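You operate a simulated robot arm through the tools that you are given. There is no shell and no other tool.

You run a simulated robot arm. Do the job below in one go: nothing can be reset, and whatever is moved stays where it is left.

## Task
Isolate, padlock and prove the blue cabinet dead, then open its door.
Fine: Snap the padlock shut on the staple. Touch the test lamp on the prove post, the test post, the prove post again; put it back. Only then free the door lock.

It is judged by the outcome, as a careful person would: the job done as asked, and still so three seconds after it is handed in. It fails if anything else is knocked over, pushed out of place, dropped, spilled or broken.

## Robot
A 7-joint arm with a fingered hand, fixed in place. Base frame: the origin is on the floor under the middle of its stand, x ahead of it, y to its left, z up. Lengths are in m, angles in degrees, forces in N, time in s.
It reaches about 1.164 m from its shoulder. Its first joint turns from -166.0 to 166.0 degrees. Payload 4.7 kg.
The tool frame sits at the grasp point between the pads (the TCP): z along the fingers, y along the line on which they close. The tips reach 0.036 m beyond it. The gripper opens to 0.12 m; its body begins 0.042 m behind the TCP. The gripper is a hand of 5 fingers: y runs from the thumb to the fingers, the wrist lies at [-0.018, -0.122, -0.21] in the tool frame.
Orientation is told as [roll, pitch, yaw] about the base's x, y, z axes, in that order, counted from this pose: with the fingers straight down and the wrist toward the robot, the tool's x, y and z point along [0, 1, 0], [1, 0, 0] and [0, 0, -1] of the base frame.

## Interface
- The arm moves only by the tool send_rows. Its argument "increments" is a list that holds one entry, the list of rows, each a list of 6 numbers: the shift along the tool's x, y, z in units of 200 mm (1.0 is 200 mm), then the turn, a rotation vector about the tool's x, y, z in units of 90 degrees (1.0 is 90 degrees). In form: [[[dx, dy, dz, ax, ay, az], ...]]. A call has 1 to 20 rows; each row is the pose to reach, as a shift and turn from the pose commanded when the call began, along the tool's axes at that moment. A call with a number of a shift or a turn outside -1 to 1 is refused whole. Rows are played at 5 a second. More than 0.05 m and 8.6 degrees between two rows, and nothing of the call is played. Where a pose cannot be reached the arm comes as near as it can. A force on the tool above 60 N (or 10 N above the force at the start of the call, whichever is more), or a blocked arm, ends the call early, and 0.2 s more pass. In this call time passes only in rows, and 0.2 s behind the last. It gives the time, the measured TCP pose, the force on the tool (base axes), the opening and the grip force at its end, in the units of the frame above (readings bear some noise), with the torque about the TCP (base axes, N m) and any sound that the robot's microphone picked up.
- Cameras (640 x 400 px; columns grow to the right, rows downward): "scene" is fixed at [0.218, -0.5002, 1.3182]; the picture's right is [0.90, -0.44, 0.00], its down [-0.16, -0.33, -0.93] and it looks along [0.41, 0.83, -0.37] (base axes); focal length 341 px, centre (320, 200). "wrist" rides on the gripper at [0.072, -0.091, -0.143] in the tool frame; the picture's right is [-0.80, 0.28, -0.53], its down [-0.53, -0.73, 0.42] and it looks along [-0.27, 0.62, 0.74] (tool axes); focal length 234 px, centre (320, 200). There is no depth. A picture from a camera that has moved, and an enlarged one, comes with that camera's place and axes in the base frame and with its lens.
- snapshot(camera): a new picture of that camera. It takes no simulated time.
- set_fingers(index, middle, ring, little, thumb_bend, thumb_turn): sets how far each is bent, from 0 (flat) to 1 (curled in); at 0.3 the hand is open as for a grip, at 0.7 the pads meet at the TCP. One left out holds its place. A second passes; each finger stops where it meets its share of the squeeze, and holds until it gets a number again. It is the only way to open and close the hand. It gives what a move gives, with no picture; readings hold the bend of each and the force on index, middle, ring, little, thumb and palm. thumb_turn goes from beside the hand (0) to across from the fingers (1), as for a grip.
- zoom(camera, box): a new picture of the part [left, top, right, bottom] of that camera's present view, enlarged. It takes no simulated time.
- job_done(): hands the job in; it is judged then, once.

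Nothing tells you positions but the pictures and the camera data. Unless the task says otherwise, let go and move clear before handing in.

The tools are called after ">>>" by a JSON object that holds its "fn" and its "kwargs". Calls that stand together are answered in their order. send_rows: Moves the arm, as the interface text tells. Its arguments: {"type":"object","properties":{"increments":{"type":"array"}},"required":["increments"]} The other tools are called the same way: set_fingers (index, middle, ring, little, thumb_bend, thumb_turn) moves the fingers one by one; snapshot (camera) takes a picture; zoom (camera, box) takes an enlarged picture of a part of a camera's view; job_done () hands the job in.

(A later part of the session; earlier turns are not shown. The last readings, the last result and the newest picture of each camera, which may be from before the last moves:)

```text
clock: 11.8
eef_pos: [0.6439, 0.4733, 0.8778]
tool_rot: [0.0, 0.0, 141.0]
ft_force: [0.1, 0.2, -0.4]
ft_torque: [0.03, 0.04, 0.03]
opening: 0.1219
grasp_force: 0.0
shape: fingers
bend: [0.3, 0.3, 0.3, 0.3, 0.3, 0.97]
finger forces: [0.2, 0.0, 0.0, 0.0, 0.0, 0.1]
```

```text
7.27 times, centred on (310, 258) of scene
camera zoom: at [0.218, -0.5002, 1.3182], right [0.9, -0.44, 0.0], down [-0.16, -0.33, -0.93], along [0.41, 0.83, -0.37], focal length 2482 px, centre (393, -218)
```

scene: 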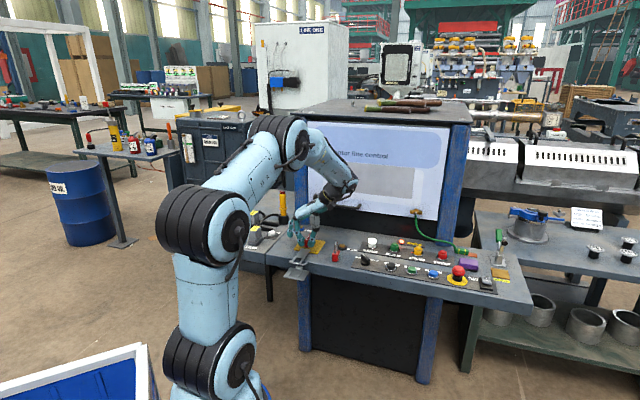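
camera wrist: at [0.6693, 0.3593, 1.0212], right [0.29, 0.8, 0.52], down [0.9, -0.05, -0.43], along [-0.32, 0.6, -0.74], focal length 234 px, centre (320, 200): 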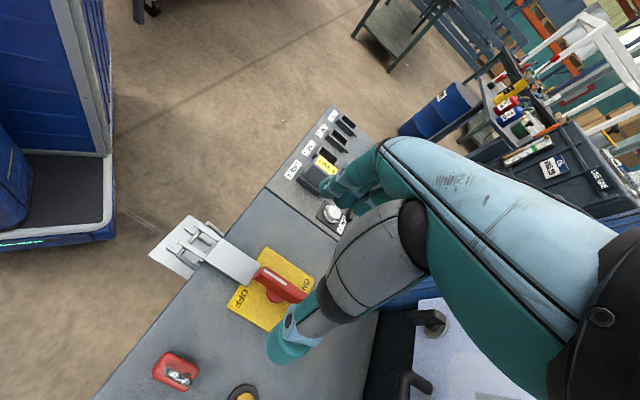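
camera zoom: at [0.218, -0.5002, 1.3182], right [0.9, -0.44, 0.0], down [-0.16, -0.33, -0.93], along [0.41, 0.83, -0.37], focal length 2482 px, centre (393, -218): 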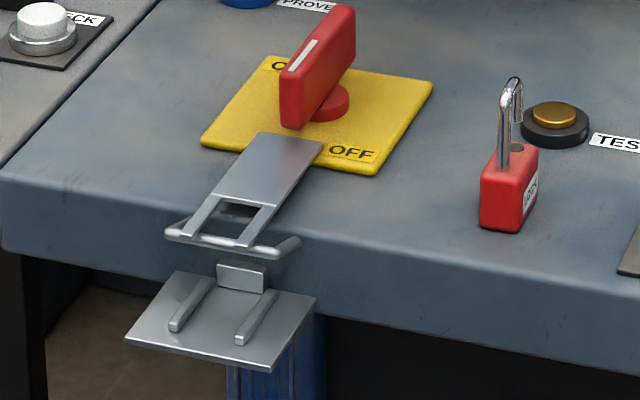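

The padlock stands square to the desk at about e=0.2335, n=0.763, and its shackle top is at about z=0.776. I'll move above it at yaw 135 so the pinch closes across the flat of the shackle.

>>> {"fn": "send_rows", "kwargs": {"increments": [[[0.0484, -0.137, 0, 0, 0, 0.0167], [0.0968, -0.2735, 0, 0, 0, 0.0333], [0.145, -0.41, 0, 0, 0, 0.05], [0.1935, -0.547, 0, 0, 0, 0.0667], [0.1935, -0.547, 0, 0, 0, 0.0667]]]}}

>>> {"fn": "snapshot", "kwargs": {"camera": "wrist"}}

>>> {"fn": "zoom", "kwargs": {"camera": "scene", "box": [270, 130, 430, 270]}}

```text
clock: 13.0
eef_pos: [0.7038, 0.3747, 0.8774]
tool_rot: [0.1, 0.0, 135.1]
ft_force: [-0.8, 0.8, 0.1]
ft_torque: [-0.05, -0.02, -0.02]
opening: 0.122
grasp_force: 0.1
shape: fingers
bend: [0.3, 0.3, 0.3, 0.3, 0.3, 0.97]
finger forces: [0.1, 0.0, 0.0, 0.0, 0.0, 0.0]
```

```text
taken
camera wrist: at [0.7178, 0.2587, 1.021], right [0.37, 0.77, 0.53], down [0.89, -0.14, -0.42], along [-0.25, 0.63, -0.74], focal length 234 px, centre (320, 200)
```

wrist: 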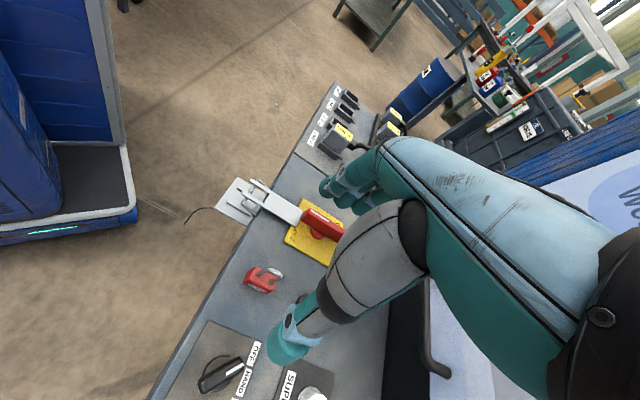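

```text
2.86 times, centred on (350, 200) of scene
camera zoom: at [0.218, -0.5002, 1.3182], right [0.9, -0.44, 0.0], down [-0.16, -0.33, -0.93], along [0.41, 0.83, -0.37], focal length 975 px, centre (234, 200)
```

zoom: 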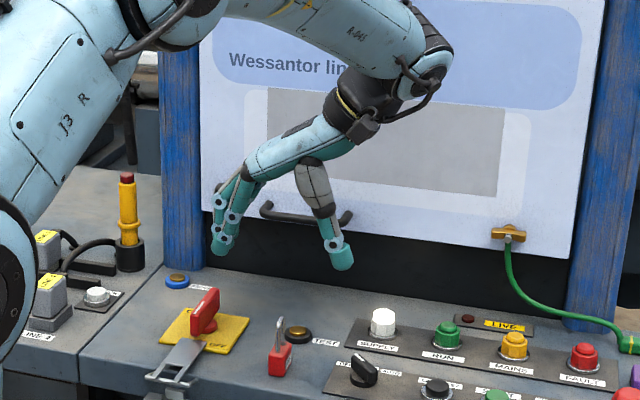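

I'll verify the padlock's position relative to the hand from here.

>>> {"fn": "zoom", "kwargs": {"camera": "wrist", "box": [230, 250, 310, 305]}}

>>> {"fn": "zoom", "kwargs": {"camera": "wrist", "box": [200, 165, 280, 220]}}

```text
7.27 times, centred on (270, 278) of wrist
camera zoom: at [0.7178, 0.2587, 1.021], right [0.37, 0.77, 0.53], down [0.89, -0.14, -0.42], along [-0.25, 0.63, -0.74], focal length 1703 px, centre (684, -364)
```

zoom: 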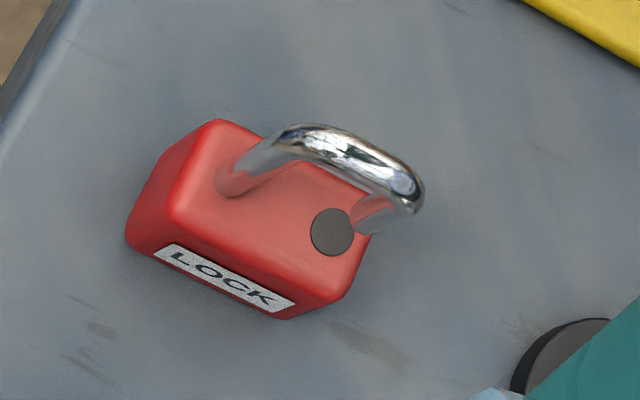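

```text
7.27 times, centred on (240, 192) of wrist
camera zoom: at [0.7178, 0.2587, 1.021], right [0.37, 0.77, 0.53], down [0.89, -0.14, -0.42], along [-0.25, 0.63, -0.74], focal length 1703 px, centre (902, 254)
```

zoom: 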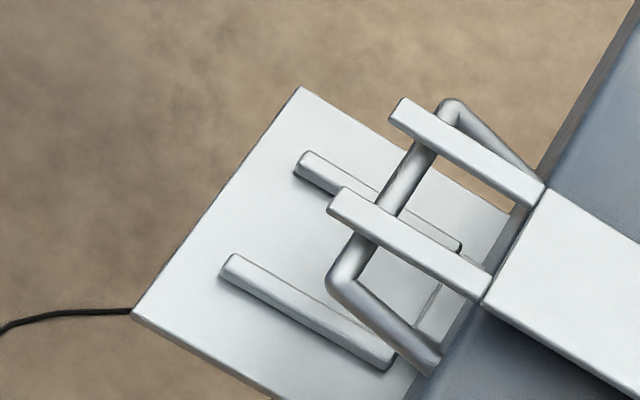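

The hand is centred over the shackle to within a couple of millimetres. I'll descend so the fingertips straddle the top of the shackle.

>>> {"fn": "send_rows", "kwargs": {"increments": [[[0, -0.0075, 0.144, 0, 0, 0], [0, -0.0075, 0.288, 0, 0, 0], [0, -0.0075, 0.432, 0, 0, 0], [0, -0.0075, 0.432, 0, 0, 0]]]}}

>>> {"fn": "snapshot", "kwargs": {"camera": "wrist"}}

>>> {"fn": "zoom", "kwargs": {"camera": "scene", "box": [290, 180, 400, 270]}}

```text
clock: 14.0
eef_pos: [0.7053, 0.374, 0.7913]
tool_rot: [0.0, 0.0, 135.1]
ft_force: [-1.8, 0.1, -0.1]
ft_torque: [0.02, 0.01, 0.04]
opening: 0.1222
grasp_force: 0.0
shape: fingers
bend: [0.3, 0.3, 0.3, 0.3, 0.3, 0.97]
finger forces: [0.1, 0.1, 0.0, 0.0, 0.0, 0.0]
```

```text
taken
camera wrist: at [0.7187, 0.258, 0.934], right [0.37, 0.77, 0.53], down [0.89, -0.14, -0.42], along [-0.25, 0.63, -0.74], focal length 234 px, centre (320, 200)
```

wrist: 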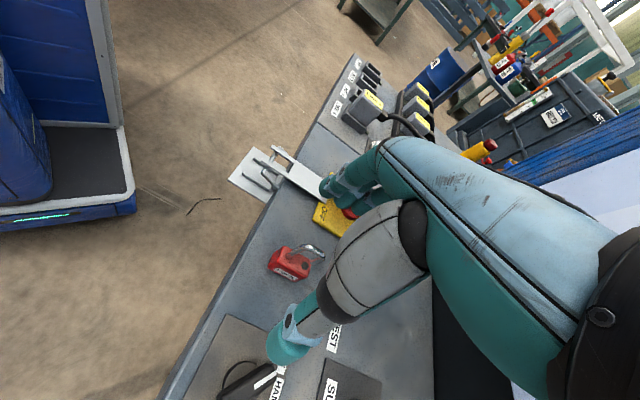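

```text
4.44 times, centred on (345, 225) of scene
camera zoom: at [0.218, -0.5002, 1.3182], right [0.9, -0.44, 0.0], down [-0.16, -0.33, -0.93], along [0.41, 0.83, -0.37], focal length 1517 px, centre (209, 89)
```

zoom: 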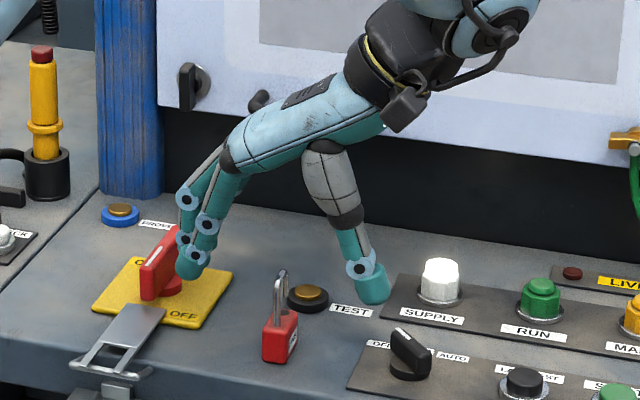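

>>> {"fn": "zoom", "kwargs": {"camera": "wrist", "box": [255, 215, 345, 290]}}

```text
5.33 times, centred on (300, 252) of wrist
camera zoom: at [0.7187, 0.258, 0.934], right [0.37, 0.77, 0.53], down [0.89, -0.14, -0.42], along [-0.25, 0.63, -0.74], focal length 1249 px, centre (427, -80)
```

zoom: 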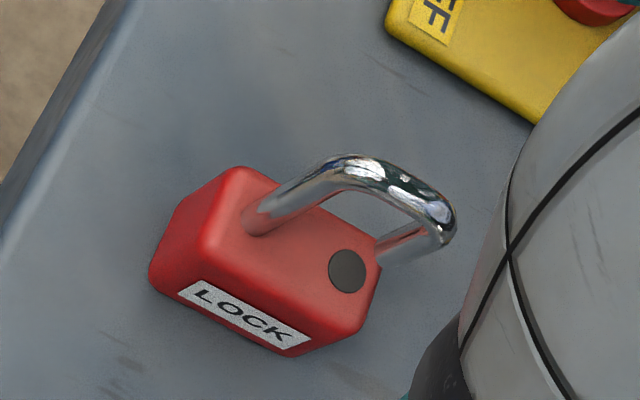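

The shackle is within about 1 mm of the pinch line. I'll close index, middle and thumb on it.

>>> {"fn": "set_fingers", "kwargs": {"index": 0.74, "middle": 0.74, "thumb_bend": 0.74}}

>>> {"fn": "zoom", "kwargs": {"camera": "wrist", "box": [240, 200, 360, 300]}}

>>> {"fn": "zoom", "kwargs": {"camera": "scene", "box": [300, 210, 370, 270]}}

```text
clock: 15.0
eef_pos: [0.7048, 0.3748, 0.7911]
tool_rot: [0.0, 0.0, 135.0]
ft_force: [-0.2, 0.5, -0.4]
ft_torque: [0.0, 0.01, -0.02]
opening: 0.004
grasp_force: 7.5
shape: fingers
bend: [0.73, 0.74, 0.3, 0.3, 0.71, 0.97]
finger forces: [7.2, 0.9, 0.0, 0.1, 7.9, 0.0]
```

```text
4.00 times, centred on (300, 250) of wrist
camera zoom: at [0.7187, 0.258, 0.934], right [0.37, 0.77, 0.53], down [0.89, -0.14, -0.42], along [-0.25, 0.63, -0.74], focal length 937 px, centre (400, 0)
```

zoom: 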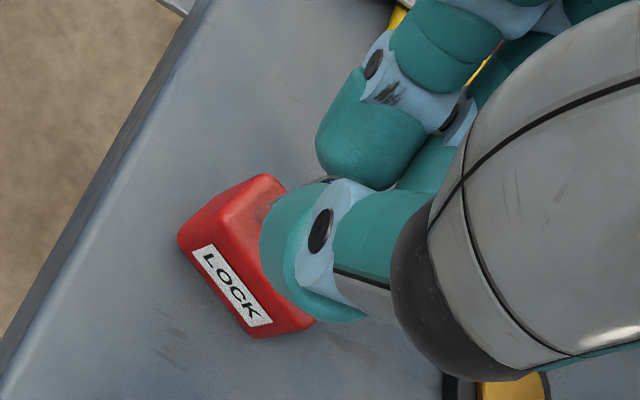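

```text
6.67 times, centred on (335, 240) of scene
camera zoom: at [0.218, -0.5002, 1.3182], right [0.9, -0.44, 0.0], down [-0.16, -0.33, -0.93], along [0.41, 0.83, -0.37], focal length 2275 px, centre (220, -67)
```

zoom: 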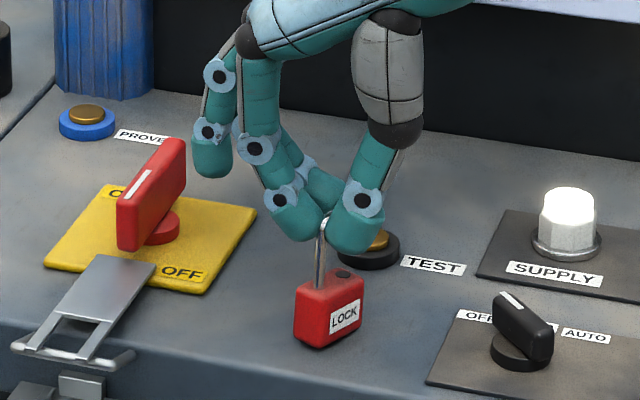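

The middle finger twisted the padlock about 27° while closing, though it is still standing. I'll release, re-measure and re-grip with thumb and index only, centred on the shackle.

>>> {"fn": "set_fingers", "kwargs": {"middle": 0.3}}

>>> {"fn": "set_fingers", "kwargs": {"index": 0.3, "thumb_bend": 0.3}}

>>> {"fn": "zoom", "kwargs": {"camera": "wrist", "box": [255, 215, 345, 290]}}

>>> {"fn": "zoom", "kwargs": {"camera": "scene", "box": [300, 210, 370, 270]}}

```text
clock: 16.0
eef_pos: [0.7058, 0.3745, 0.7912]
tool_rot: [0.0, 0.0, 135.0]
ft_force: [-0.5, -0.5, 0.1]
ft_torque: [-0.02, 0.01, 0.03]
opening: 0.004
grasp_force: 7.0
shape: fingers
bend: [0.73, 0.3, 0.3, 0.3, 0.71, 0.97]
finger forces: [7.3, 0.0, 0.1, 0.0, 7.2, 0.0]
```

```text
clock: 17.0
eef_pos: [0.7061, 0.3731, 0.7913]
tool_rot: [-0.1, 0.0, 135.0]
ft_force: [-0.2, -0.1, -0.8]
ft_torque: [-0.01, -0.01, -0.01]
opening: 0.1218
grasp_force: 0.0
shape: fingers
bend: [0.3, 0.3, 0.3, 0.3, 0.3, 0.97]
finger forces: [0.0, 0.1, 0.1, 0.0, 0.1, 0.0]
```

```text
5.33 times, centred on (300, 252) of wrist
camera zoom: at [0.7187, 0.258, 0.9341], right [0.37, 0.77, 0.53], down [0.89, -0.14, -0.42], along [-0.25, 0.63, -0.74], focal length 1249 px, centre (427, -80)
```

zoom: 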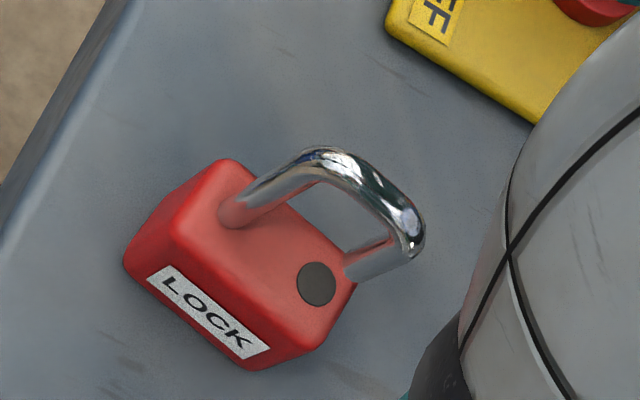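

```text
6.67 times, centred on (335, 240) of scene
camera zoom: at [0.218, -0.5002, 1.3182], right [0.9, -0.44, 0.0], down [-0.16, -0.33, -0.93], along [0.41, 0.83, -0.37], focal length 2275 px, centre (220, -67)
```

zoom: 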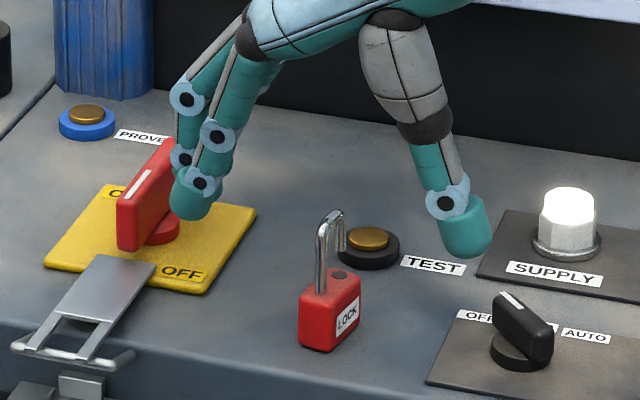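

It now stands turned about 11° clockwise, with the shackle centre at e≈0.239, n≈0.758. I'll turn the hand to match and re-pinch with thumb and index only.

>>> {"fn": "send_rows", "kwargs": {"increments": [[[0.004, -0.011, 0, 0, 0, 0.0611], [0.0085, -0.022, 0, 0, 0, 0.1222], [0.0085, -0.022, 0, 0, 0, 0.1222]]]}}

>>> {"fn": "set_fingers", "kwargs": {"index": 0.72, "thumb_bend": 0.72}}

>>> {"fn": "zoom", "kwargs": {"camera": "wrist", "box": [240, 200, 360, 300]}}

>>> {"fn": "zoom", "kwargs": {"camera": "scene", "box": [300, 210, 370, 270]}}

```text
clock: 17.8
eef_pos: [0.7094, 0.37, 0.7906]
tool_rot: [0.0, 0.0, 124.0]
ft_force: [0.0, 0.4, 0.4]
ft_torque: [-0.05, 0.0, -0.03]
opening: 0.1219
grasp_force: 0.2
shape: fingers
bend: [0.3, 0.3, 0.3, 0.3, 0.3, 0.97]
finger forces: [0.0, 0.0, 0.1, 0.0, 0.1, 0.0]
```

```text
clock: 18.8
eef_pos: [0.7072, 0.37, 0.7903]
tool_rot: [0.0, 0.0, 124.1]
ft_force: [0.3, -0.4, -0.2]
ft_torque: [0.02, -0.01, -0.02]
opening: 0.004
grasp_force: 4.0
shape: fingers
bend: [0.71, 0.3, 0.3, 0.3, 0.7, 0.97]
finger forces: [4.0, 0.0, 0.1, 0.1, 3.6, 0.0]
```

```text
4.00 times, centred on (300, 250) of wrist
camera zoom: at [0.6984, 0.2532, 0.9342], right [0.51, 0.68, 0.53], down [0.85, -0.31, -0.42], along [-0.13, 0.66, -0.74], focal length 937 px, centre (400, 0)
```

zoom: 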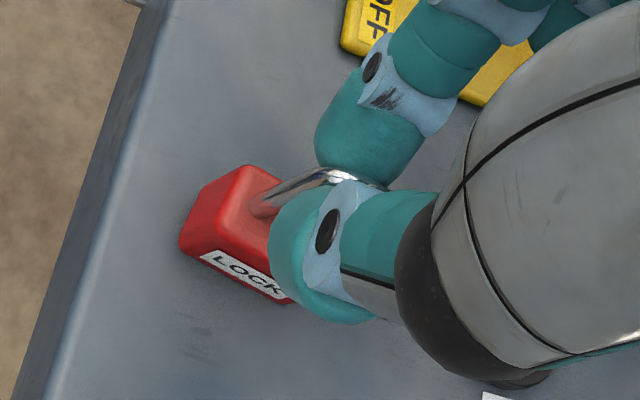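

```text
6.67 times, centred on (335, 240) of scene
camera zoom: at [0.218, -0.5002, 1.3182], right [0.9, -0.44, 0.0], down [-0.16, -0.33, -0.93], along [0.41, 0.83, -0.37], focal length 2275 px, centre (220, -67)
```

zoom: 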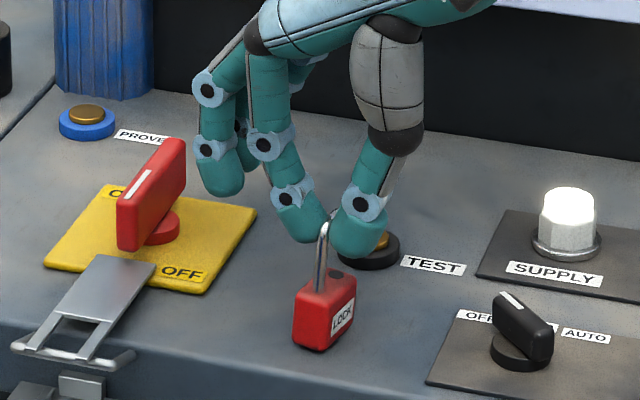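

The shackle is now aligned with the pinch. I'll tighten a little and lift 25 mm to check the hold.

>>> {"fn": "set_fingers", "kwargs": {"index": 0.75, "thumb_bend": 0.75}}

>>> {"fn": "send_rows", "kwargs": {"increments": [[[0, 0, -0.05, 0, 0, 0], [0, 0, -0.125, 0, 0, 0], [0, 0, -0.125, 0, 0, 0]]]}}

>>> {"fn": "zoom", "kwargs": {"camera": "wrist", "box": [240, 200, 360, 300]}}

>>> {"fn": "zoom", "kwargs": {"camera": "scene", "box": [300, 210, 370, 270]}}

```text
clock: 19.8
eef_pos: [0.7074, 0.3702, 0.7909]
tool_rot: [0.0, 0.0, 124.1]
ft_force: [-1.1, 0.5, -0.8]
ft_torque: [0.02, -0.02, -0.02]
opening: 0.0025
grasp_force: 7.8
shape: fingers
bend: [0.73, 0.3, 0.3, 0.3, 0.71, 0.97]
finger forces: [8.8, 0.0, 0.0, 0.0, 7.5, 0.0]
```

```text
clock: 20.6
eef_pos: [0.7083, 0.3698, 0.8164]
tool_rot: [-0.1, 0.0, 124.0]
ft_force: [0.0, -0.3, -0.9]
ft_torque: [-0.03, -0.02, -0.01]
opening: 0.0019
grasp_force: 8.5
shape: fingers
bend: [0.73, 0.3, 0.3, 0.3, 0.71, 0.97]
finger forces: [8.8, 0.1, 0.1, 0.0, 7.6, 0.0]
```

```text
4.00 times, centred on (300, 250) of wrist
camera zoom: at [0.6986, 0.2535, 0.9594], right [0.51, 0.68, 0.53], down [0.85, -0.31, -0.42], along [-0.13, 0.66, -0.74], focal length 937 px, centre (400, 0)
```

zoom: 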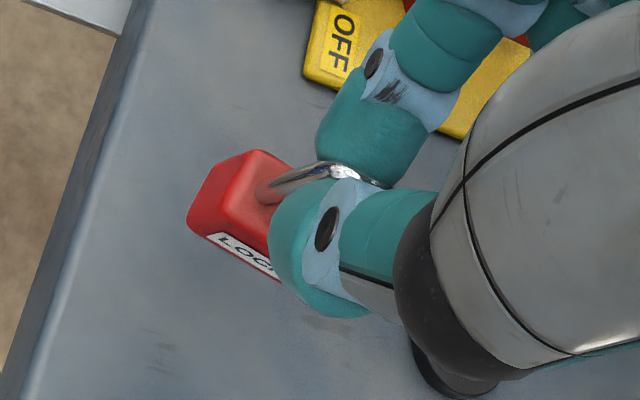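

```text
6.67 times, centred on (335, 240) of scene
camera zoom: at [0.218, -0.5002, 1.3182], right [0.9, -0.44, 0.0], down [-0.16, -0.33, -0.93], along [0.41, 0.83, -0.37], focal length 2275 px, centre (220, -67)
```

zoom: 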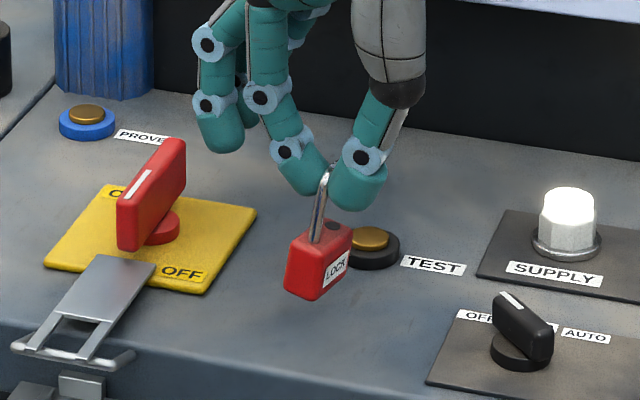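

The padlock hangs securely, tilted slightly. I'll carry it out over the front edge, then left to in front of the staple, squaring up to yaw 135 on the way.

>>> {"fn": "send_rows", "kwargs": {"increments": [[[0, 0, -0.15, 0, 0, 0], [0.147, -0.029, -0.15, 0, 0, 0], [0.295, -0.057, -0.15, 0, 0, 0], [0.442, -0.086, -0.15, 0, 0, 0], [0.589, -0.1145, -0.15, 0, 0, 0], [0.618, 0.033, -0.15, 0, 0, -0.03], [0.647, 0.181, -0.15, 0, 0, -0.06], [0.675, 0.329, -0.15, 0, 0, -0.09], [0.704, 0.4765, -0.15, 0, 0, -0.1222], [0.704, 0.4765, -0.15, 0, 0, -0.1222]]]}}

>>> {"fn": "snapshot", "kwargs": {"camera": "wrist"}}

>>> {"fn": "zoom", "kwargs": {"camera": "scene", "box": [265, 210, 345, 285]}}

```text
clock: 22.8
eef_pos: [0.5384, 0.3705, 0.8475]
tool_rot: [0.1, 0.0, 135.1]
ft_force: [-0.4, -0.2, -1.0]
ft_torque: [0.01, 0.0, 0.04]
opening: 0.0016
grasp_force: 8.9
shape: fingers
bend: [0.74, 0.3, 0.3, 0.3, 0.71, 0.97]
finger forces: [9.2, 0.0, 0.0, 0.0, 7.9, 0.0]
```

```text
taken
camera wrist: at [0.5511, 0.2538, 0.9893], right [0.37, 0.77, 0.53], down [0.89, -0.14, -0.42], along [-0.25, 0.63, -0.74], focal length 234 px, centre (320, 200)
```

wrist: 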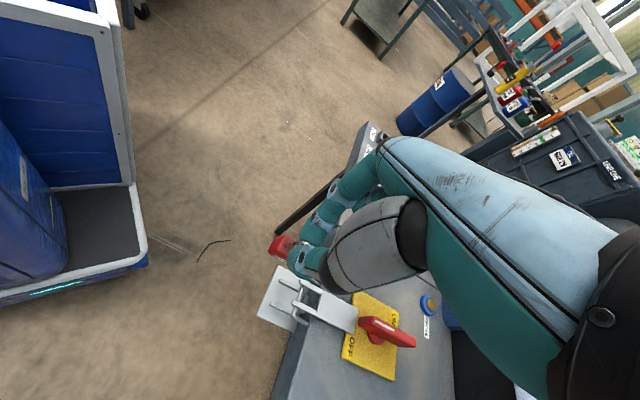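

```text
5.33 times, centred on (305, 248) of scene
camera zoom: at [0.218, -0.5002, 1.3182], right [0.9, -0.44, 0.0], down [-0.16, -0.33, -0.93], along [0.41, 0.83, -0.37], focal length 1820 px, centre (400, -53)
```

zoom: 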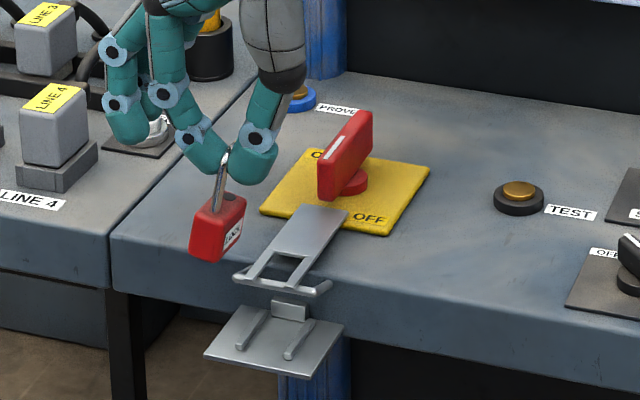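

>>> {"fn": "zoom", "kwargs": {"camera": "wrist", "box": [245, 215, 365, 335]}}

>>> {"fn": "zoom", "kwargs": {"camera": "scene", "box": [280, 225, 320, 265]}}

```text
3.33 times, centred on (305, 275) of wrist
camera zoom: at [0.5511, 0.2538, 0.9893], right [0.37, 0.77, 0.53], down [0.89, -0.14, -0.42], along [-0.25, 0.63, -0.74], focal length 781 px, centre (370, -50)
```

zoom: 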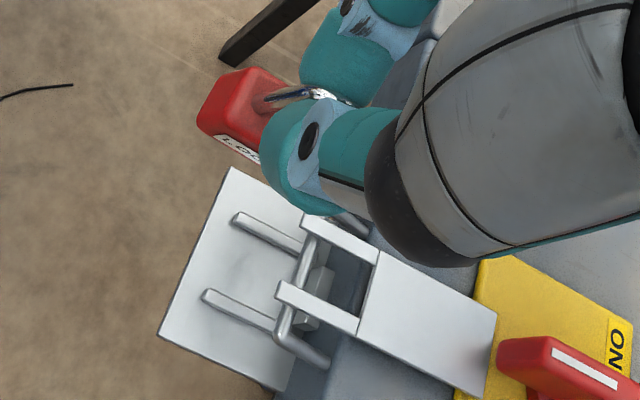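

```text
10.00 times, centred on (300, 245) of scene
camera zoom: at [0.218, -0.5002, 1.3182], right [0.9, -0.44, 0.0], down [-0.16, -0.33, -0.93], along [0.41, 0.83, -0.37], focal length 3413 px, centre (520, -250)
```

zoom: 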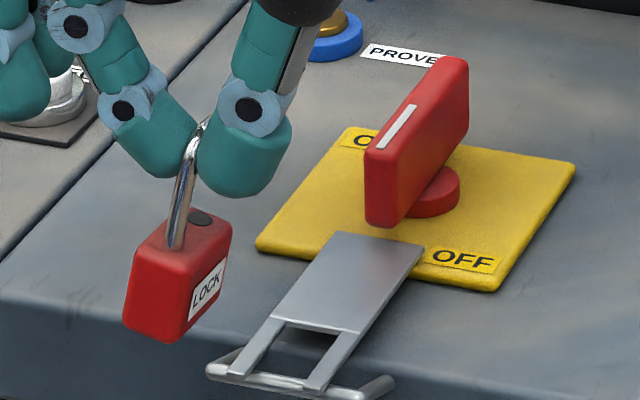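

The padlock hangs about 13° off vertical, with its bottom toward the left. I'll tilt the hand about 12° about the desk-depth axis to bring it upright before setting it on the tray.

>>> {"fn": "send_rows", "kwargs": {"increments": [[[0, 0, 0, 0.045, 0, 0], [0, 0, 0, 0.09, 0, 0], [0, 0, 0, 0.133, 0, 0], [0, 0, 0, 0.133, 0, 0]]]}}

>>> {"fn": "zoom", "kwargs": {"camera": "wrist", "box": [245, 215, 365, 335]}}

>>> {"fn": "zoom", "kwargs": {"camera": "scene", "box": [280, 225, 320, 265]}}

```text
clock: 23.8
eef_pos: [0.5388, 0.3705, 0.8464]
tool_rot: [0.0, 12.0, 135.2]
ft_force: [-0.6, 1.2, -0.2]
ft_torque: [-0.02, 0.02, -0.04]
opening: 0.0013
grasp_force: 9.0
shape: fingers
bend: [0.74, 0.3, 0.3, 0.3, 0.71, 0.97]
finger forces: [9.2, 0.1, 0.0, 0.1, 7.9, 0.1]
```

```text
3.33 times, centred on (305, 275) of wrist
camera zoom: at [0.5284, 0.2762, 1.0051], right [0.3, 0.84, 0.46], down [0.95, -0.19, -0.26], along [-0.13, 0.51, -0.85], focal length 781 px, centre (370, -50)
```

zoom: 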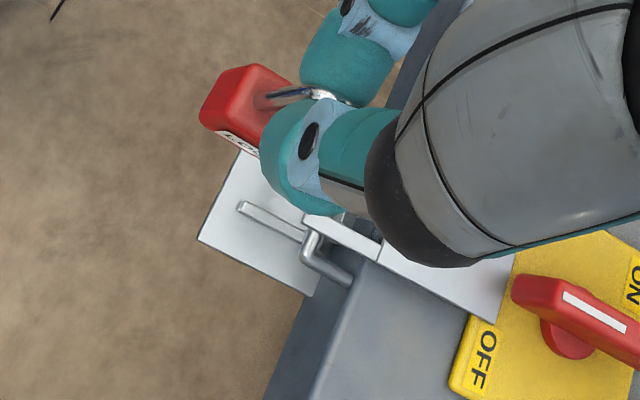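

```text
10.00 times, centred on (300, 245) of scene
camera zoom: at [0.218, -0.5002, 1.3182], right [0.9, -0.44, 0.0], down [-0.16, -0.33, -0.93], along [0.41, 0.83, -0.37], focal length 3413 px, centre (520, -250)
```

zoom: 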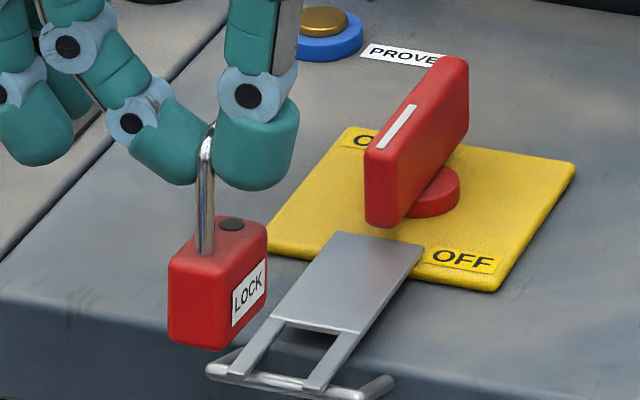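

The padlock now hangs upright and square. I'll lower it in front of the tray to about 8 mm above tray level, still outside the staple.

>>> {"fn": "send_rows", "kwargs": {"increments": [[[0, 0.021, 0.098, 0, 0, 0], [0, 0.042, 0.196, 0, 0, 0], [0, 0.0624, 0.293, 0, 0, 0], [0, 0.0832, 0.391, 0, 0, 0], [0, 0.0832, 0.391, 0, 0, 0]]]}}

>>> {"fn": "zoom", "kwargs": {"camera": "wrist", "box": [245, 215, 365, 335]}}

>>> {"fn": "zoom", "kwargs": {"camera": "scene", "box": [275, 235, 325, 280]}}

```text
clock: 25.0
eef_pos: [0.538, 0.3708, 0.7664]
tool_rot: [0.0, 12.0, 135.1]
ft_force: [0.6, -0.6, -0.8]
ft_torque: [0.04, 0.01, 0.02]
opening: 0.0014
grasp_force: 9.0
shape: fingers
bend: [0.74, 0.3, 0.3, 0.3, 0.71, 0.97]
finger forces: [9.2, 0.1, 0.1, 0.0, 7.9, 0.1]
```

```text
3.33 times, centred on (305, 275) of wrist
camera zoom: at [0.5286, 0.2761, 0.9256], right [0.3, 0.84, 0.46], down [0.95, -0.19, -0.26], along [-0.13, 0.51, -0.85], focal length 781 px, centre (370, -50)
```

zoom: 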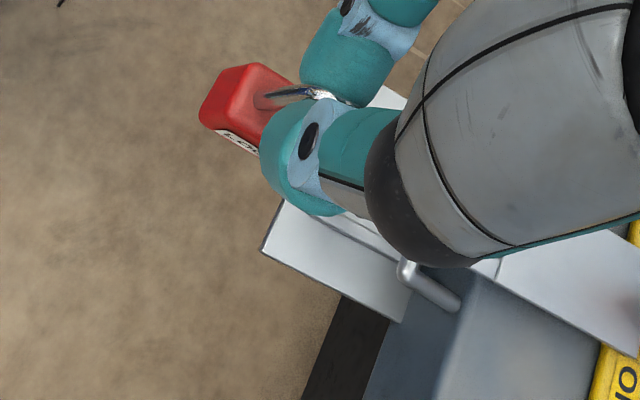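

```text
8.89 times, centred on (300, 258) of scene
camera zoom: at [0.218, -0.5002, 1.3182], right [0.9, -0.44, 0.0], down [-0.16, -0.33, -0.93], along [0.41, 0.83, -0.37], focal length 3034 px, centre (498, -311)
```

zoom: 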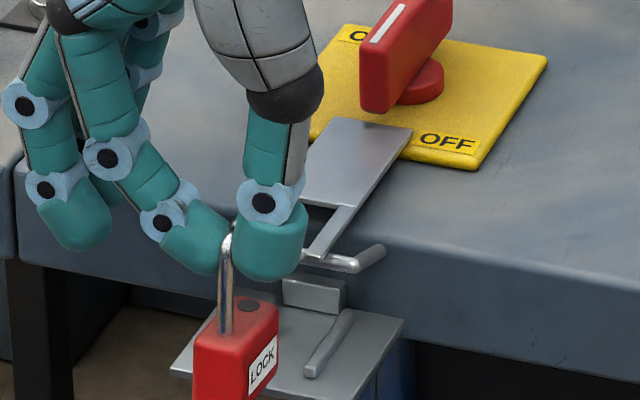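

The padlock is lined up with the rail centre. I'll move in over the front of the tray and lower it gently to rest between the rails.

>>> {"fn": "send_rows", "kwargs": {"increments": [[[-0.06, 0, 0, 0, 0, 0], [-0.115, 0, 0, 0, 0, 0], [-0.115, 0.0042, 0.0196, 0, 0, 0], [-0.115, 0.0062, 0.0293, 0, 0, 0], [-0.115, 0.0083, 0.0391, 0, 0, 0]]]}}

>>> {"fn": "zoom", "kwargs": {"camera": "wrist", "box": [235, 205, 375, 335]}}

>>> {"fn": "zoom", "kwargs": {"camera": "scene", "box": [275, 240, 325, 285]}}

```text
clock: 26.2
eef_pos: [0.554, 0.3868, 0.7589]
tool_rot: [0.0, 12.0, 135.1]
ft_force: [0.0, 0.7, -0.6]
ft_torque: [0.0, -0.02, 0.01]
opening: 0.0013
grasp_force: 8.4
shape: fingers
bend: [0.74, 0.3, 0.3, 0.3, 0.71, 0.97]
finger forces: [9.2, 0.0, 0.1, 0.0, 7.9, 0.1]
```

```text
3.08 times, centred on (305, 270) of wrist
camera zoom: at [0.5446, 0.2925, 0.9172], right [0.3, 0.84, 0.46], down [0.95, -0.19, -0.26], along [-0.13, 0.51, -0.85], focal length 720 px, centre (366, -15)
```

zoom: 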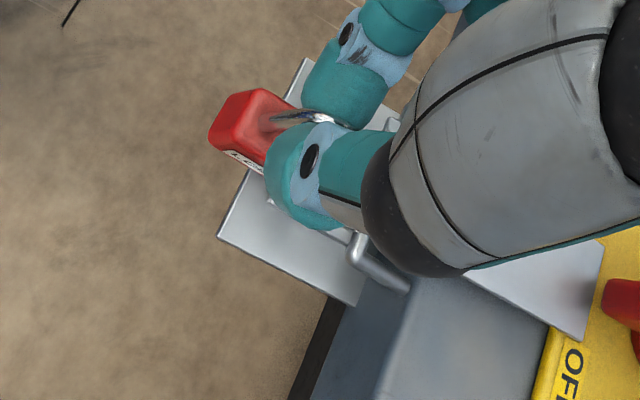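

```text
8.89 times, centred on (300, 262) of scene
camera zoom: at [0.218, -0.5002, 1.3182], right [0.9, -0.44, 0.0], down [-0.16, -0.33, -0.93], along [0.41, 0.83, -0.37], focal length 3034 px, centre (498, -356)
```

zoom: 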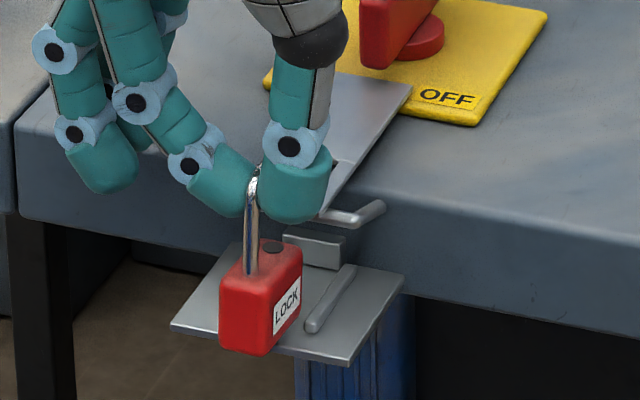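

It sits over the rails, about 1–2 mm above the tray. I'll lower in 1 mm steps until it touches.

>>> {"fn": "send_rows", "kwargs": {"increments": [[[0, -0.004, 0.006, 0, 0, 0], [0, -0.003, 0.011, 0, 0, 0], [0, -0.002, 0.016, 0, 0, 0], [0, -0.002, 0.016, 0, 0, 0]]]}}

>>> {"fn": "zoom", "kwargs": {"camera": "scene", "box": [280, 245, 320, 285]}}

>>> {"fn": "zoom", "kwargs": {"camera": "wrist", "box": [260, 220, 330, 280]}}

```text
clock: 27.2
eef_pos: [0.556, 0.3851, 0.7552]
tool_rot: [0.0, 12.0, 135.1]
ft_force: [-1.7, 0.3, 1.6]
ft_torque: [0.0, 0.01, -0.01]
opening: 0.0006
grasp_force: 8.1
shape: fingers
bend: [0.74, 0.3, 0.3, 0.3, 0.71, 0.97]
finger forces: [8.3, 0.0, 0.0, 0.0, 7.6, 0.0]
```

```text
10.00 times, centred on (300, 265) of scene
camera zoom: at [0.218, -0.5002, 1.3182], right [0.9, -0.44, 0.0], down [-0.16, -0.33, -0.93], along [0.41, 0.83, -0.37], focal length 3413 px, centre (520, -450)
```

zoom: 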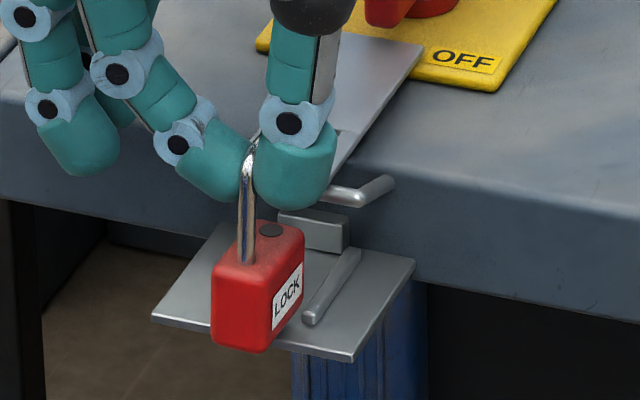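

```text
6.67 times, centred on (295, 250) of wrist
camera zoom: at [0.5455, 0.2916, 0.9144], right [0.3, 0.84, 0.46], down [0.95, -0.19, -0.26], along [-0.13, 0.51, -0.85], focal length 1561 px, centre (487, -133)
```

zoom: 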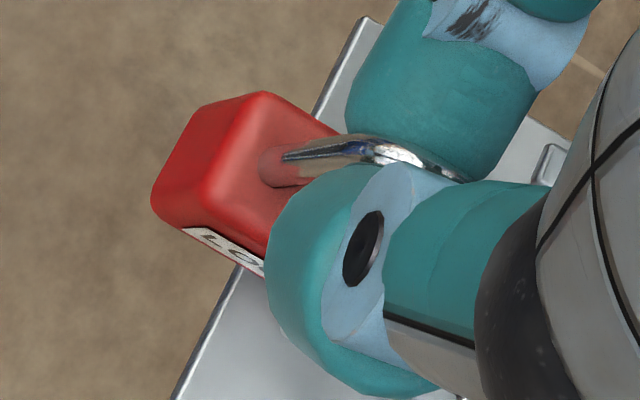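

It touches the tray with about 2 N. I'll ease up 1 mm and slide it inward so the bar passes under the free leg.

>>> {"fn": "send_rows", "kwargs": {"increments": [[[0, -0.001, -0.005, 0, 0, 0], [-0.02, -0.001, -0.005, 0, 0, 0], [-0.04, -0.001, -0.005, 0, 0, 0], [-0.06, -0.001, -0.005, 0, 0, 0]]]}}

>>> {"fn": "zoom", "kwargs": {"camera": "scene", "box": [280, 245, 320, 285]}}

>>> {"fn": "zoom", "kwargs": {"camera": "wrist", "box": [260, 210, 350, 280]}}

```text
clock: 28.2
eef_pos: [0.5633, 0.3942, 0.7561]
tool_rot: [0.0, 12.0, 135.0]
ft_force: [-0.3, -0.4, 1.3]
ft_torque: [-0.01, 0.03, -0.01]
opening: 0.0006
grasp_force: 7.5
shape: fingers
bend: [0.74, 0.3, 0.3, 0.3, 0.71, 0.97]
finger forces: [8.1, 0.0, 0.0, 0.1, 7.2, 0.0]
```

```text
10.00 times, centred on (300, 265) of scene
camera zoom: at [0.218, -0.5002, 1.3182], right [0.9, -0.44, 0.0], down [-0.16, -0.33, -0.93], along [0.41, 0.83, -0.37], focal length 3413 px, centre (520, -450)
```

zoom: 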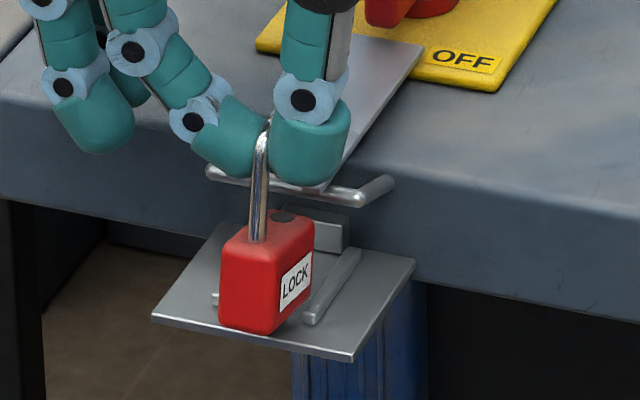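

```text
5.71 times, centred on (305, 245) of wrist
camera zoom: at [0.5538, 0.3002, 0.9157], right [0.3, 0.84, 0.46], down [0.95, -0.19, -0.26], along [-0.13, 0.51, -0.85], focal length 1338 px, centre (406, -57)
```

zoom: 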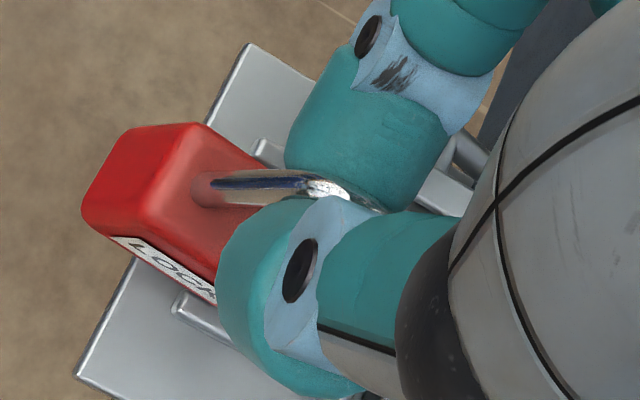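

It's between the rails, about 1.5 mm left of centre. I'll correct that and slide the last 11 mm to the stop.

>>> {"fn": "send_rows", "kwargs": {"increments": [[[0, -0.0073, 0.0, 0, 0, 0], [-0.018, -0.0073, 0.0, 0, 0, 0], [-0.036, -0.0073, 0.0, 0, 0, 0], [-0.054, -0.0073, 0.0, 0, 0, 0]]]}}

>>> {"fn": "zoom", "kwargs": {"camera": "scene", "box": [280, 245, 320, 285]}}

>>> {"fn": "zoom", "kwargs": {"camera": "wrist", "box": [260, 210, 350, 280]}}

```text
clock: 29.2
eef_pos: [0.5715, 0.4009, 0.7573]
tool_rot: [0.0, 12.0, 135.2]
ft_force: [0.2, -1.2, -1.9]
ft_torque: [-0.01, 0.0, 0.0]
opening: 0.0004
grasp_force: 8.1
shape: fingers
bend: [0.74, 0.3, 0.3, 0.3, 0.71, 0.97]
finger forces: [8.5, 0.1, 0.0, 0.0, 7.8, 0.0]
```

```text
10.00 times, centred on (300, 265) of scene
camera zoom: at [0.218, -0.5002, 1.3182], right [0.9, -0.44, 0.0], down [-0.16, -0.33, -0.93], along [0.41, 0.83, -0.37], focal length 3413 px, centre (520, -450)
```

zoom: 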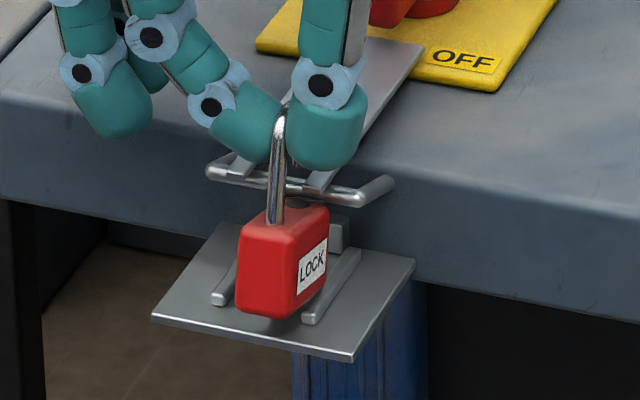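

```text
5.71 times, centred on (305, 245) of wrist
camera zoom: at [0.5625, 0.3066, 0.9156], right [0.3, 0.84, 0.46], down [0.95, -0.19, -0.26], along [-0.13, 0.51, -0.85], focal length 1338 px, centre (406, -57)
```

zoom: 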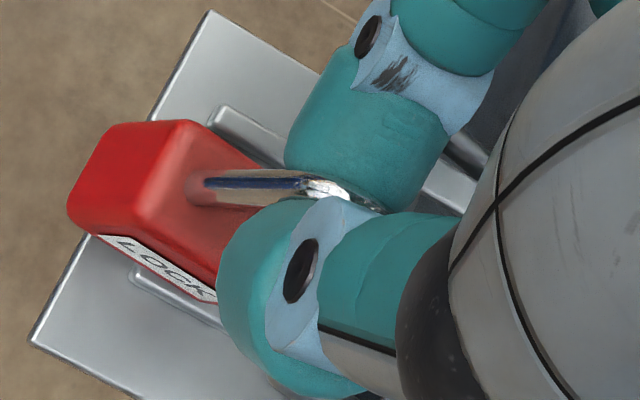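

>>> {"fn": "zoom", "kwargs": {"camera": "scene", "box": [296, 252, 316, 272]}}

```text
16.00 times, centred on (306, 262) of scene
camera zoom: at [0.218, -0.5002, 1.3182], right [0.9, -0.44, 0.0], down [-0.16, -0.33, -0.93], along [0.41, 0.83, -0.37], focal length 5460 px, centre (544, -792)
```

zoom: 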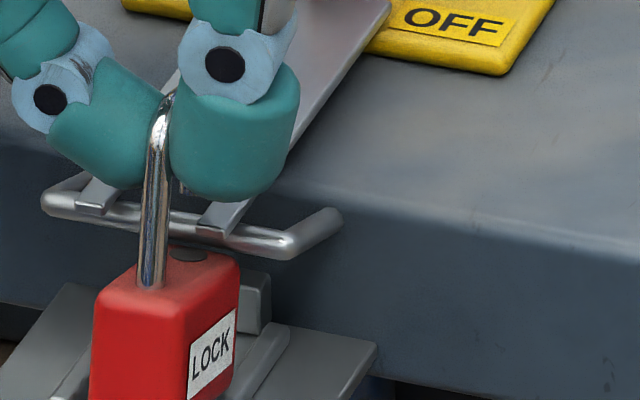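

Triangulating both views shows the padlock is actually about 1.5 cm high, 8 mm right and tilted, so its body is against the bar rather than under it. I'll back out and straighten it before trying again.

>>> {"fn": "send_rows", "kwargs": {"increments": [[[0.05, 0, 0, 0, 0, 0], [0.1, 0, 0, 0, 0, 0], [0.125, 0, 0, -0.0278, -0.0444, 0], [0.125, 0, 0, -0.0556, -0.0889, 0], [0.125, 0, 0, -0.0556, -0.0889, 0]]]}}

>>> {"fn": "zoom", "kwargs": {"camera": "scene", "box": [280, 235, 330, 285]}}

>>> {"fn": "zoom", "kwargs": {"camera": "wrist", "box": [250, 200, 340, 280]}}

```text
clock: 30.4
eef_pos: [0.5554, 0.3823, 0.7567]
tool_rot: [-8.1, 7.0, 135.4]
ft_force: [-0.7, -0.1, -1.3]
ft_torque: [0.01, 0.01, 0.01]
opening: 0.0003
grasp_force: 7.3
shape: fingers
bend: [0.74, 0.3, 0.3, 0.3, 0.71, 0.97]
finger forces: [7.9, 0.0, 0.1, 0.0, 7.2, 0.0]
```

```text
8.00 times, centred on (305, 260) of scene
camera zoom: at [0.218, -0.5002, 1.3182], right [0.9, -0.44, 0.0], down [-0.16, -0.33, -0.93], along [0.41, 0.83, -0.37], focal length 2730 px, centre (440, -280)
```

zoom: 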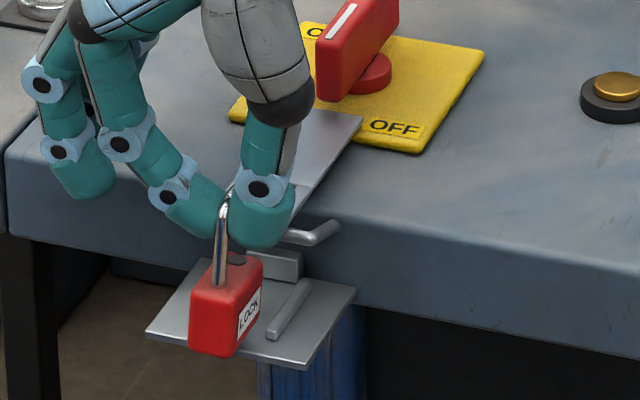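

```text
5.00 times, centred on (295, 240) of wrist
camera zoom: at [0.5428, 0.2646, 0.8982], right [0.26, 0.76, 0.59], down [0.96, -0.12, -0.26], along [-0.12, 0.63, -0.76], focal length 1171 px, centre (445, 0)
```

zoom: 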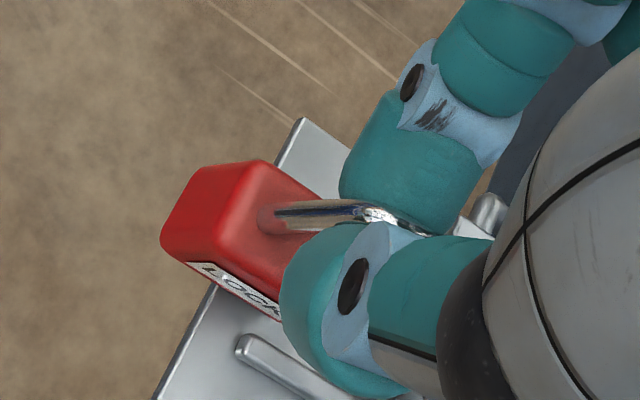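

Now the padlock is upright fore-and-aft but leans about 11° to the left at the bottom, with its base about 9 mm above the tray. The rails can take up that lean, so I'll move in 8 mm and lower 8 mm.

>>> {"fn": "send_rows", "kwargs": {"increments": [[[-0.0396, -0.0003, 0.0057, 0, 0, 0], [-0.037, 0.002, 0.025, 0, 0, 0], [-0.034, 0.0046, 0.045, 0, 0, 0], [-0.034, 0.0046, 0.045, 0, 0, 0]]]}}

>>> {"fn": "zoom", "kwargs": {"camera": "scene", "box": [283, 245, 323, 285]}}

>>> {"fn": "zoom", "kwargs": {"camera": "wrist", "box": [250, 200, 340, 280]}}

```text
clock: 31.4
eef_pos: [0.5599, 0.3885, 0.7475]
tool_rot: [-8.0, 7.0, 135.4]
ft_force: [0.3, -0.6, -0.8]
ft_torque: [0.03, -0.02, 0.01]
opening: 0.0001
grasp_force: 6.3
shape: fingers
bend: [0.74, 0.3, 0.3, 0.3, 0.72, 0.97]
finger forces: [6.8, 0.0, 0.0, 0.0, 5.9, 0.0]
```

```text
10.00 times, centred on (303, 265) of scene
camera zoom: at [0.218, -0.5002, 1.3182], right [0.9, -0.44, 0.0], down [-0.16, -0.33, -0.93], along [0.41, 0.83, -0.37], focal length 3413 px, centre (490, -450)
```

zoom: 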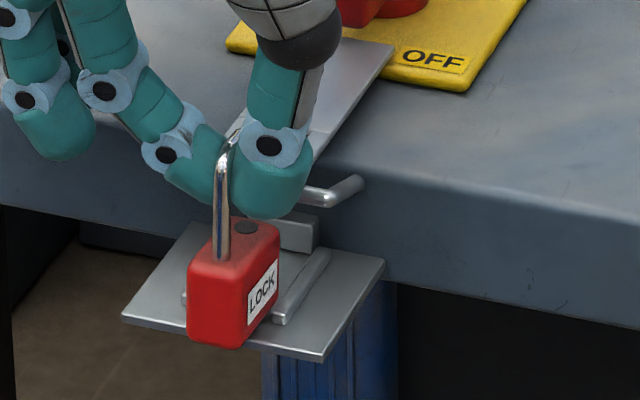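

```text
5.00 times, centred on (295, 240) of wrist
camera zoom: at [0.5483, 0.2703, 0.8901], right [0.26, 0.76, 0.59], down [0.96, -0.12, -0.26], along [-0.12, 0.63, -0.76], focal length 1171 px, centre (445, 0)
```

zoom: 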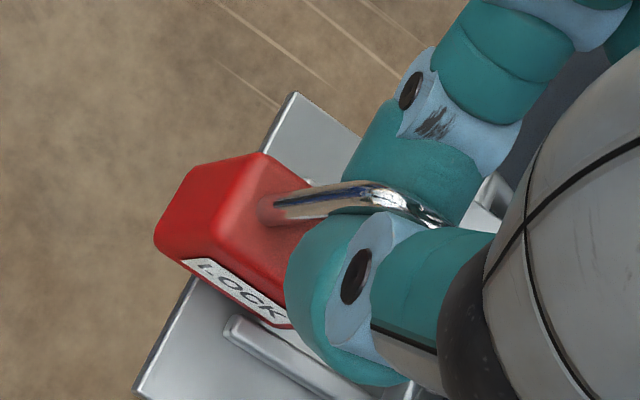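

The padlock now rests on the tray between the rails. I'll raise the fingers 7 mm along the shackle so the tips clear the fork prongs, then slide it in 12 mm and check.

>>> {"fn": "send_rows", "kwargs": {"increments": [[[-0.0049, -0.0043, -0.0344, 0, 0, 0], [-0.0247, -0.0044, -0.0316, 0, 0, 0], [-0.0445, -0.0045, -0.0287, 0, 0, 0], [-0.0643, -0.0046, -0.0259, 0, 0, 0], [-0.0643, -0.0046, -0.0259, 0, 0, 0]]]}}

>>> {"fn": "zoom", "kwargs": {"camera": "scene", "box": [283, 245, 323, 285]}}

>>> {"fn": "zoom", "kwargs": {"camera": "wrist", "box": [250, 200, 340, 280]}}

```text
clock: 32.6
eef_pos: [0.5703, 0.3973, 0.7541]
tool_rot: [-7.8, 7.0, 135.4]
ft_force: [-0.2, 0.7, -2.1]
ft_torque: [0.04, 0.05, 0.01]
opening: 0.0
grasp_force: 4.2
shape: fingers
bend: [0.74, 0.3, 0.3, 0.3, 0.72, 0.97]
finger forces: [8.1, 0.0, 0.1, 0.1, 0.1, 0.0]
```

```text
10.00 times, centred on (303, 265) of scene
camera zoom: at [0.218, -0.5002, 1.3182], right [0.9, -0.44, 0.0], down [-0.16, -0.33, -0.93], along [0.41, 0.83, -0.37], focal length 3413 px, centre (490, -450)
```

zoom: 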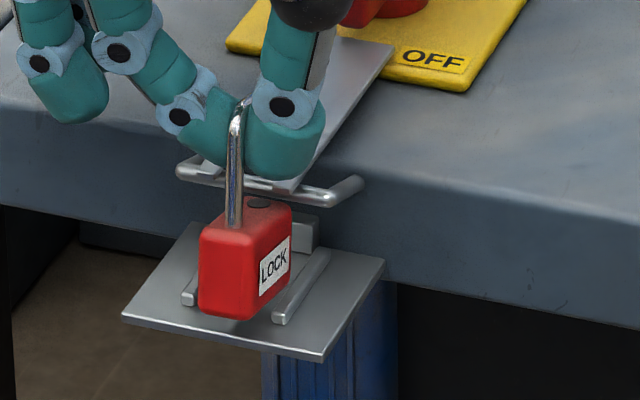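

```text
5.00 times, centred on (295, 240) of wrist
camera zoom: at [0.5567, 0.2791, 0.8971], right [0.26, 0.76, 0.59], down [0.96, -0.12, -0.26], along [-0.12, 0.63, -0.76], focal length 1171 px, centre (445, 0)
```

zoom: 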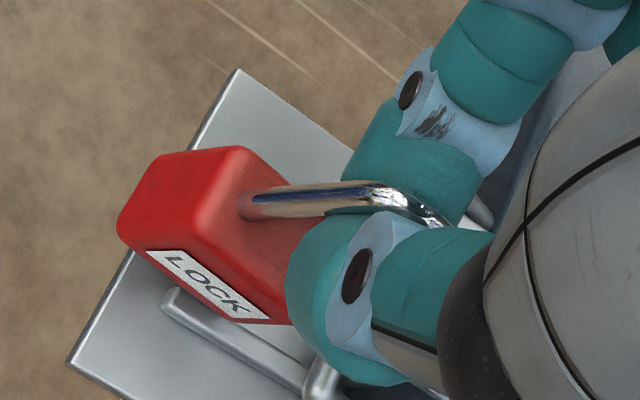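

The shackle slides in the pinch, so I'll set the padlock on the tray instead, let go, and push it home along the rails from the front. First I'll back out 8 mm and lower it.

>>> {"fn": "send_rows", "kwargs": {"increments": [[[0.02, 0, -0.003, 0, 0, 0], [0.0396, 0, -0.0057, 0, 0, 0], [0.0424, 0.0025, 0.014, 0, 0, 0], [0.0452, 0.0049, 0.0336, 0, 0, 0], [0.0452, 0.0049, 0.0336, 0, 0, 0]]]}}

>>> {"fn": "zoom", "kwargs": {"camera": "scene", "box": [283, 245, 323, 285]}}

>>> {"fn": "zoom", "kwargs": {"camera": "wrist", "box": [250, 200, 340, 280]}}

```text
clock: 33.8
eef_pos: [0.5636, 0.3919, 0.7484]
tool_rot: [-8.1, 7.0, 135.4]
ft_force: [-1.1, -0.4, 1.5]
ft_torque: [0.0, 0.03, -0.04]
opening: 0.0
grasp_force: 0.1
shape: fingers
bend: [0.74, 0.3, 0.3, 0.3, 0.72, 0.97]
finger forces: [0.1, 0.1, 0.1, 0.1, 0.1, 0.0]
```

```text
10.00 times, centred on (303, 265) of scene
camera zoom: at [0.218, -0.5002, 1.3182], right [0.9, -0.44, 0.0], down [-0.16, -0.33, -0.93], along [0.41, 0.83, -0.37], focal length 3413 px, centre (490, -450)
```

zoom: 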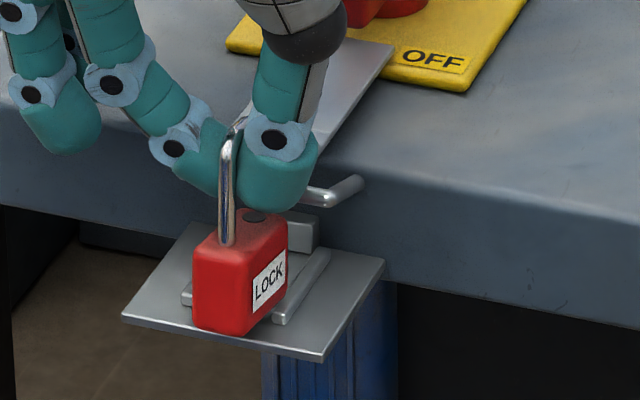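

```text
5.00 times, centred on (295, 240) of wrist
camera zoom: at [0.5515, 0.2735, 0.8896], right [0.26, 0.76, 0.59], down [0.96, -0.12, -0.25], along [-0.12, 0.63, -0.76], focal length 1171 px, centre (445, 0)
```

zoom: 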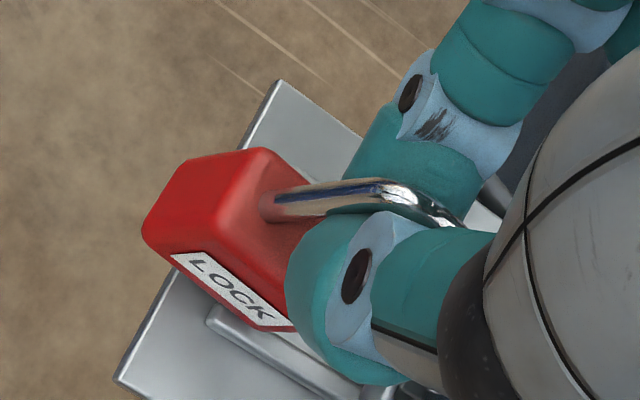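

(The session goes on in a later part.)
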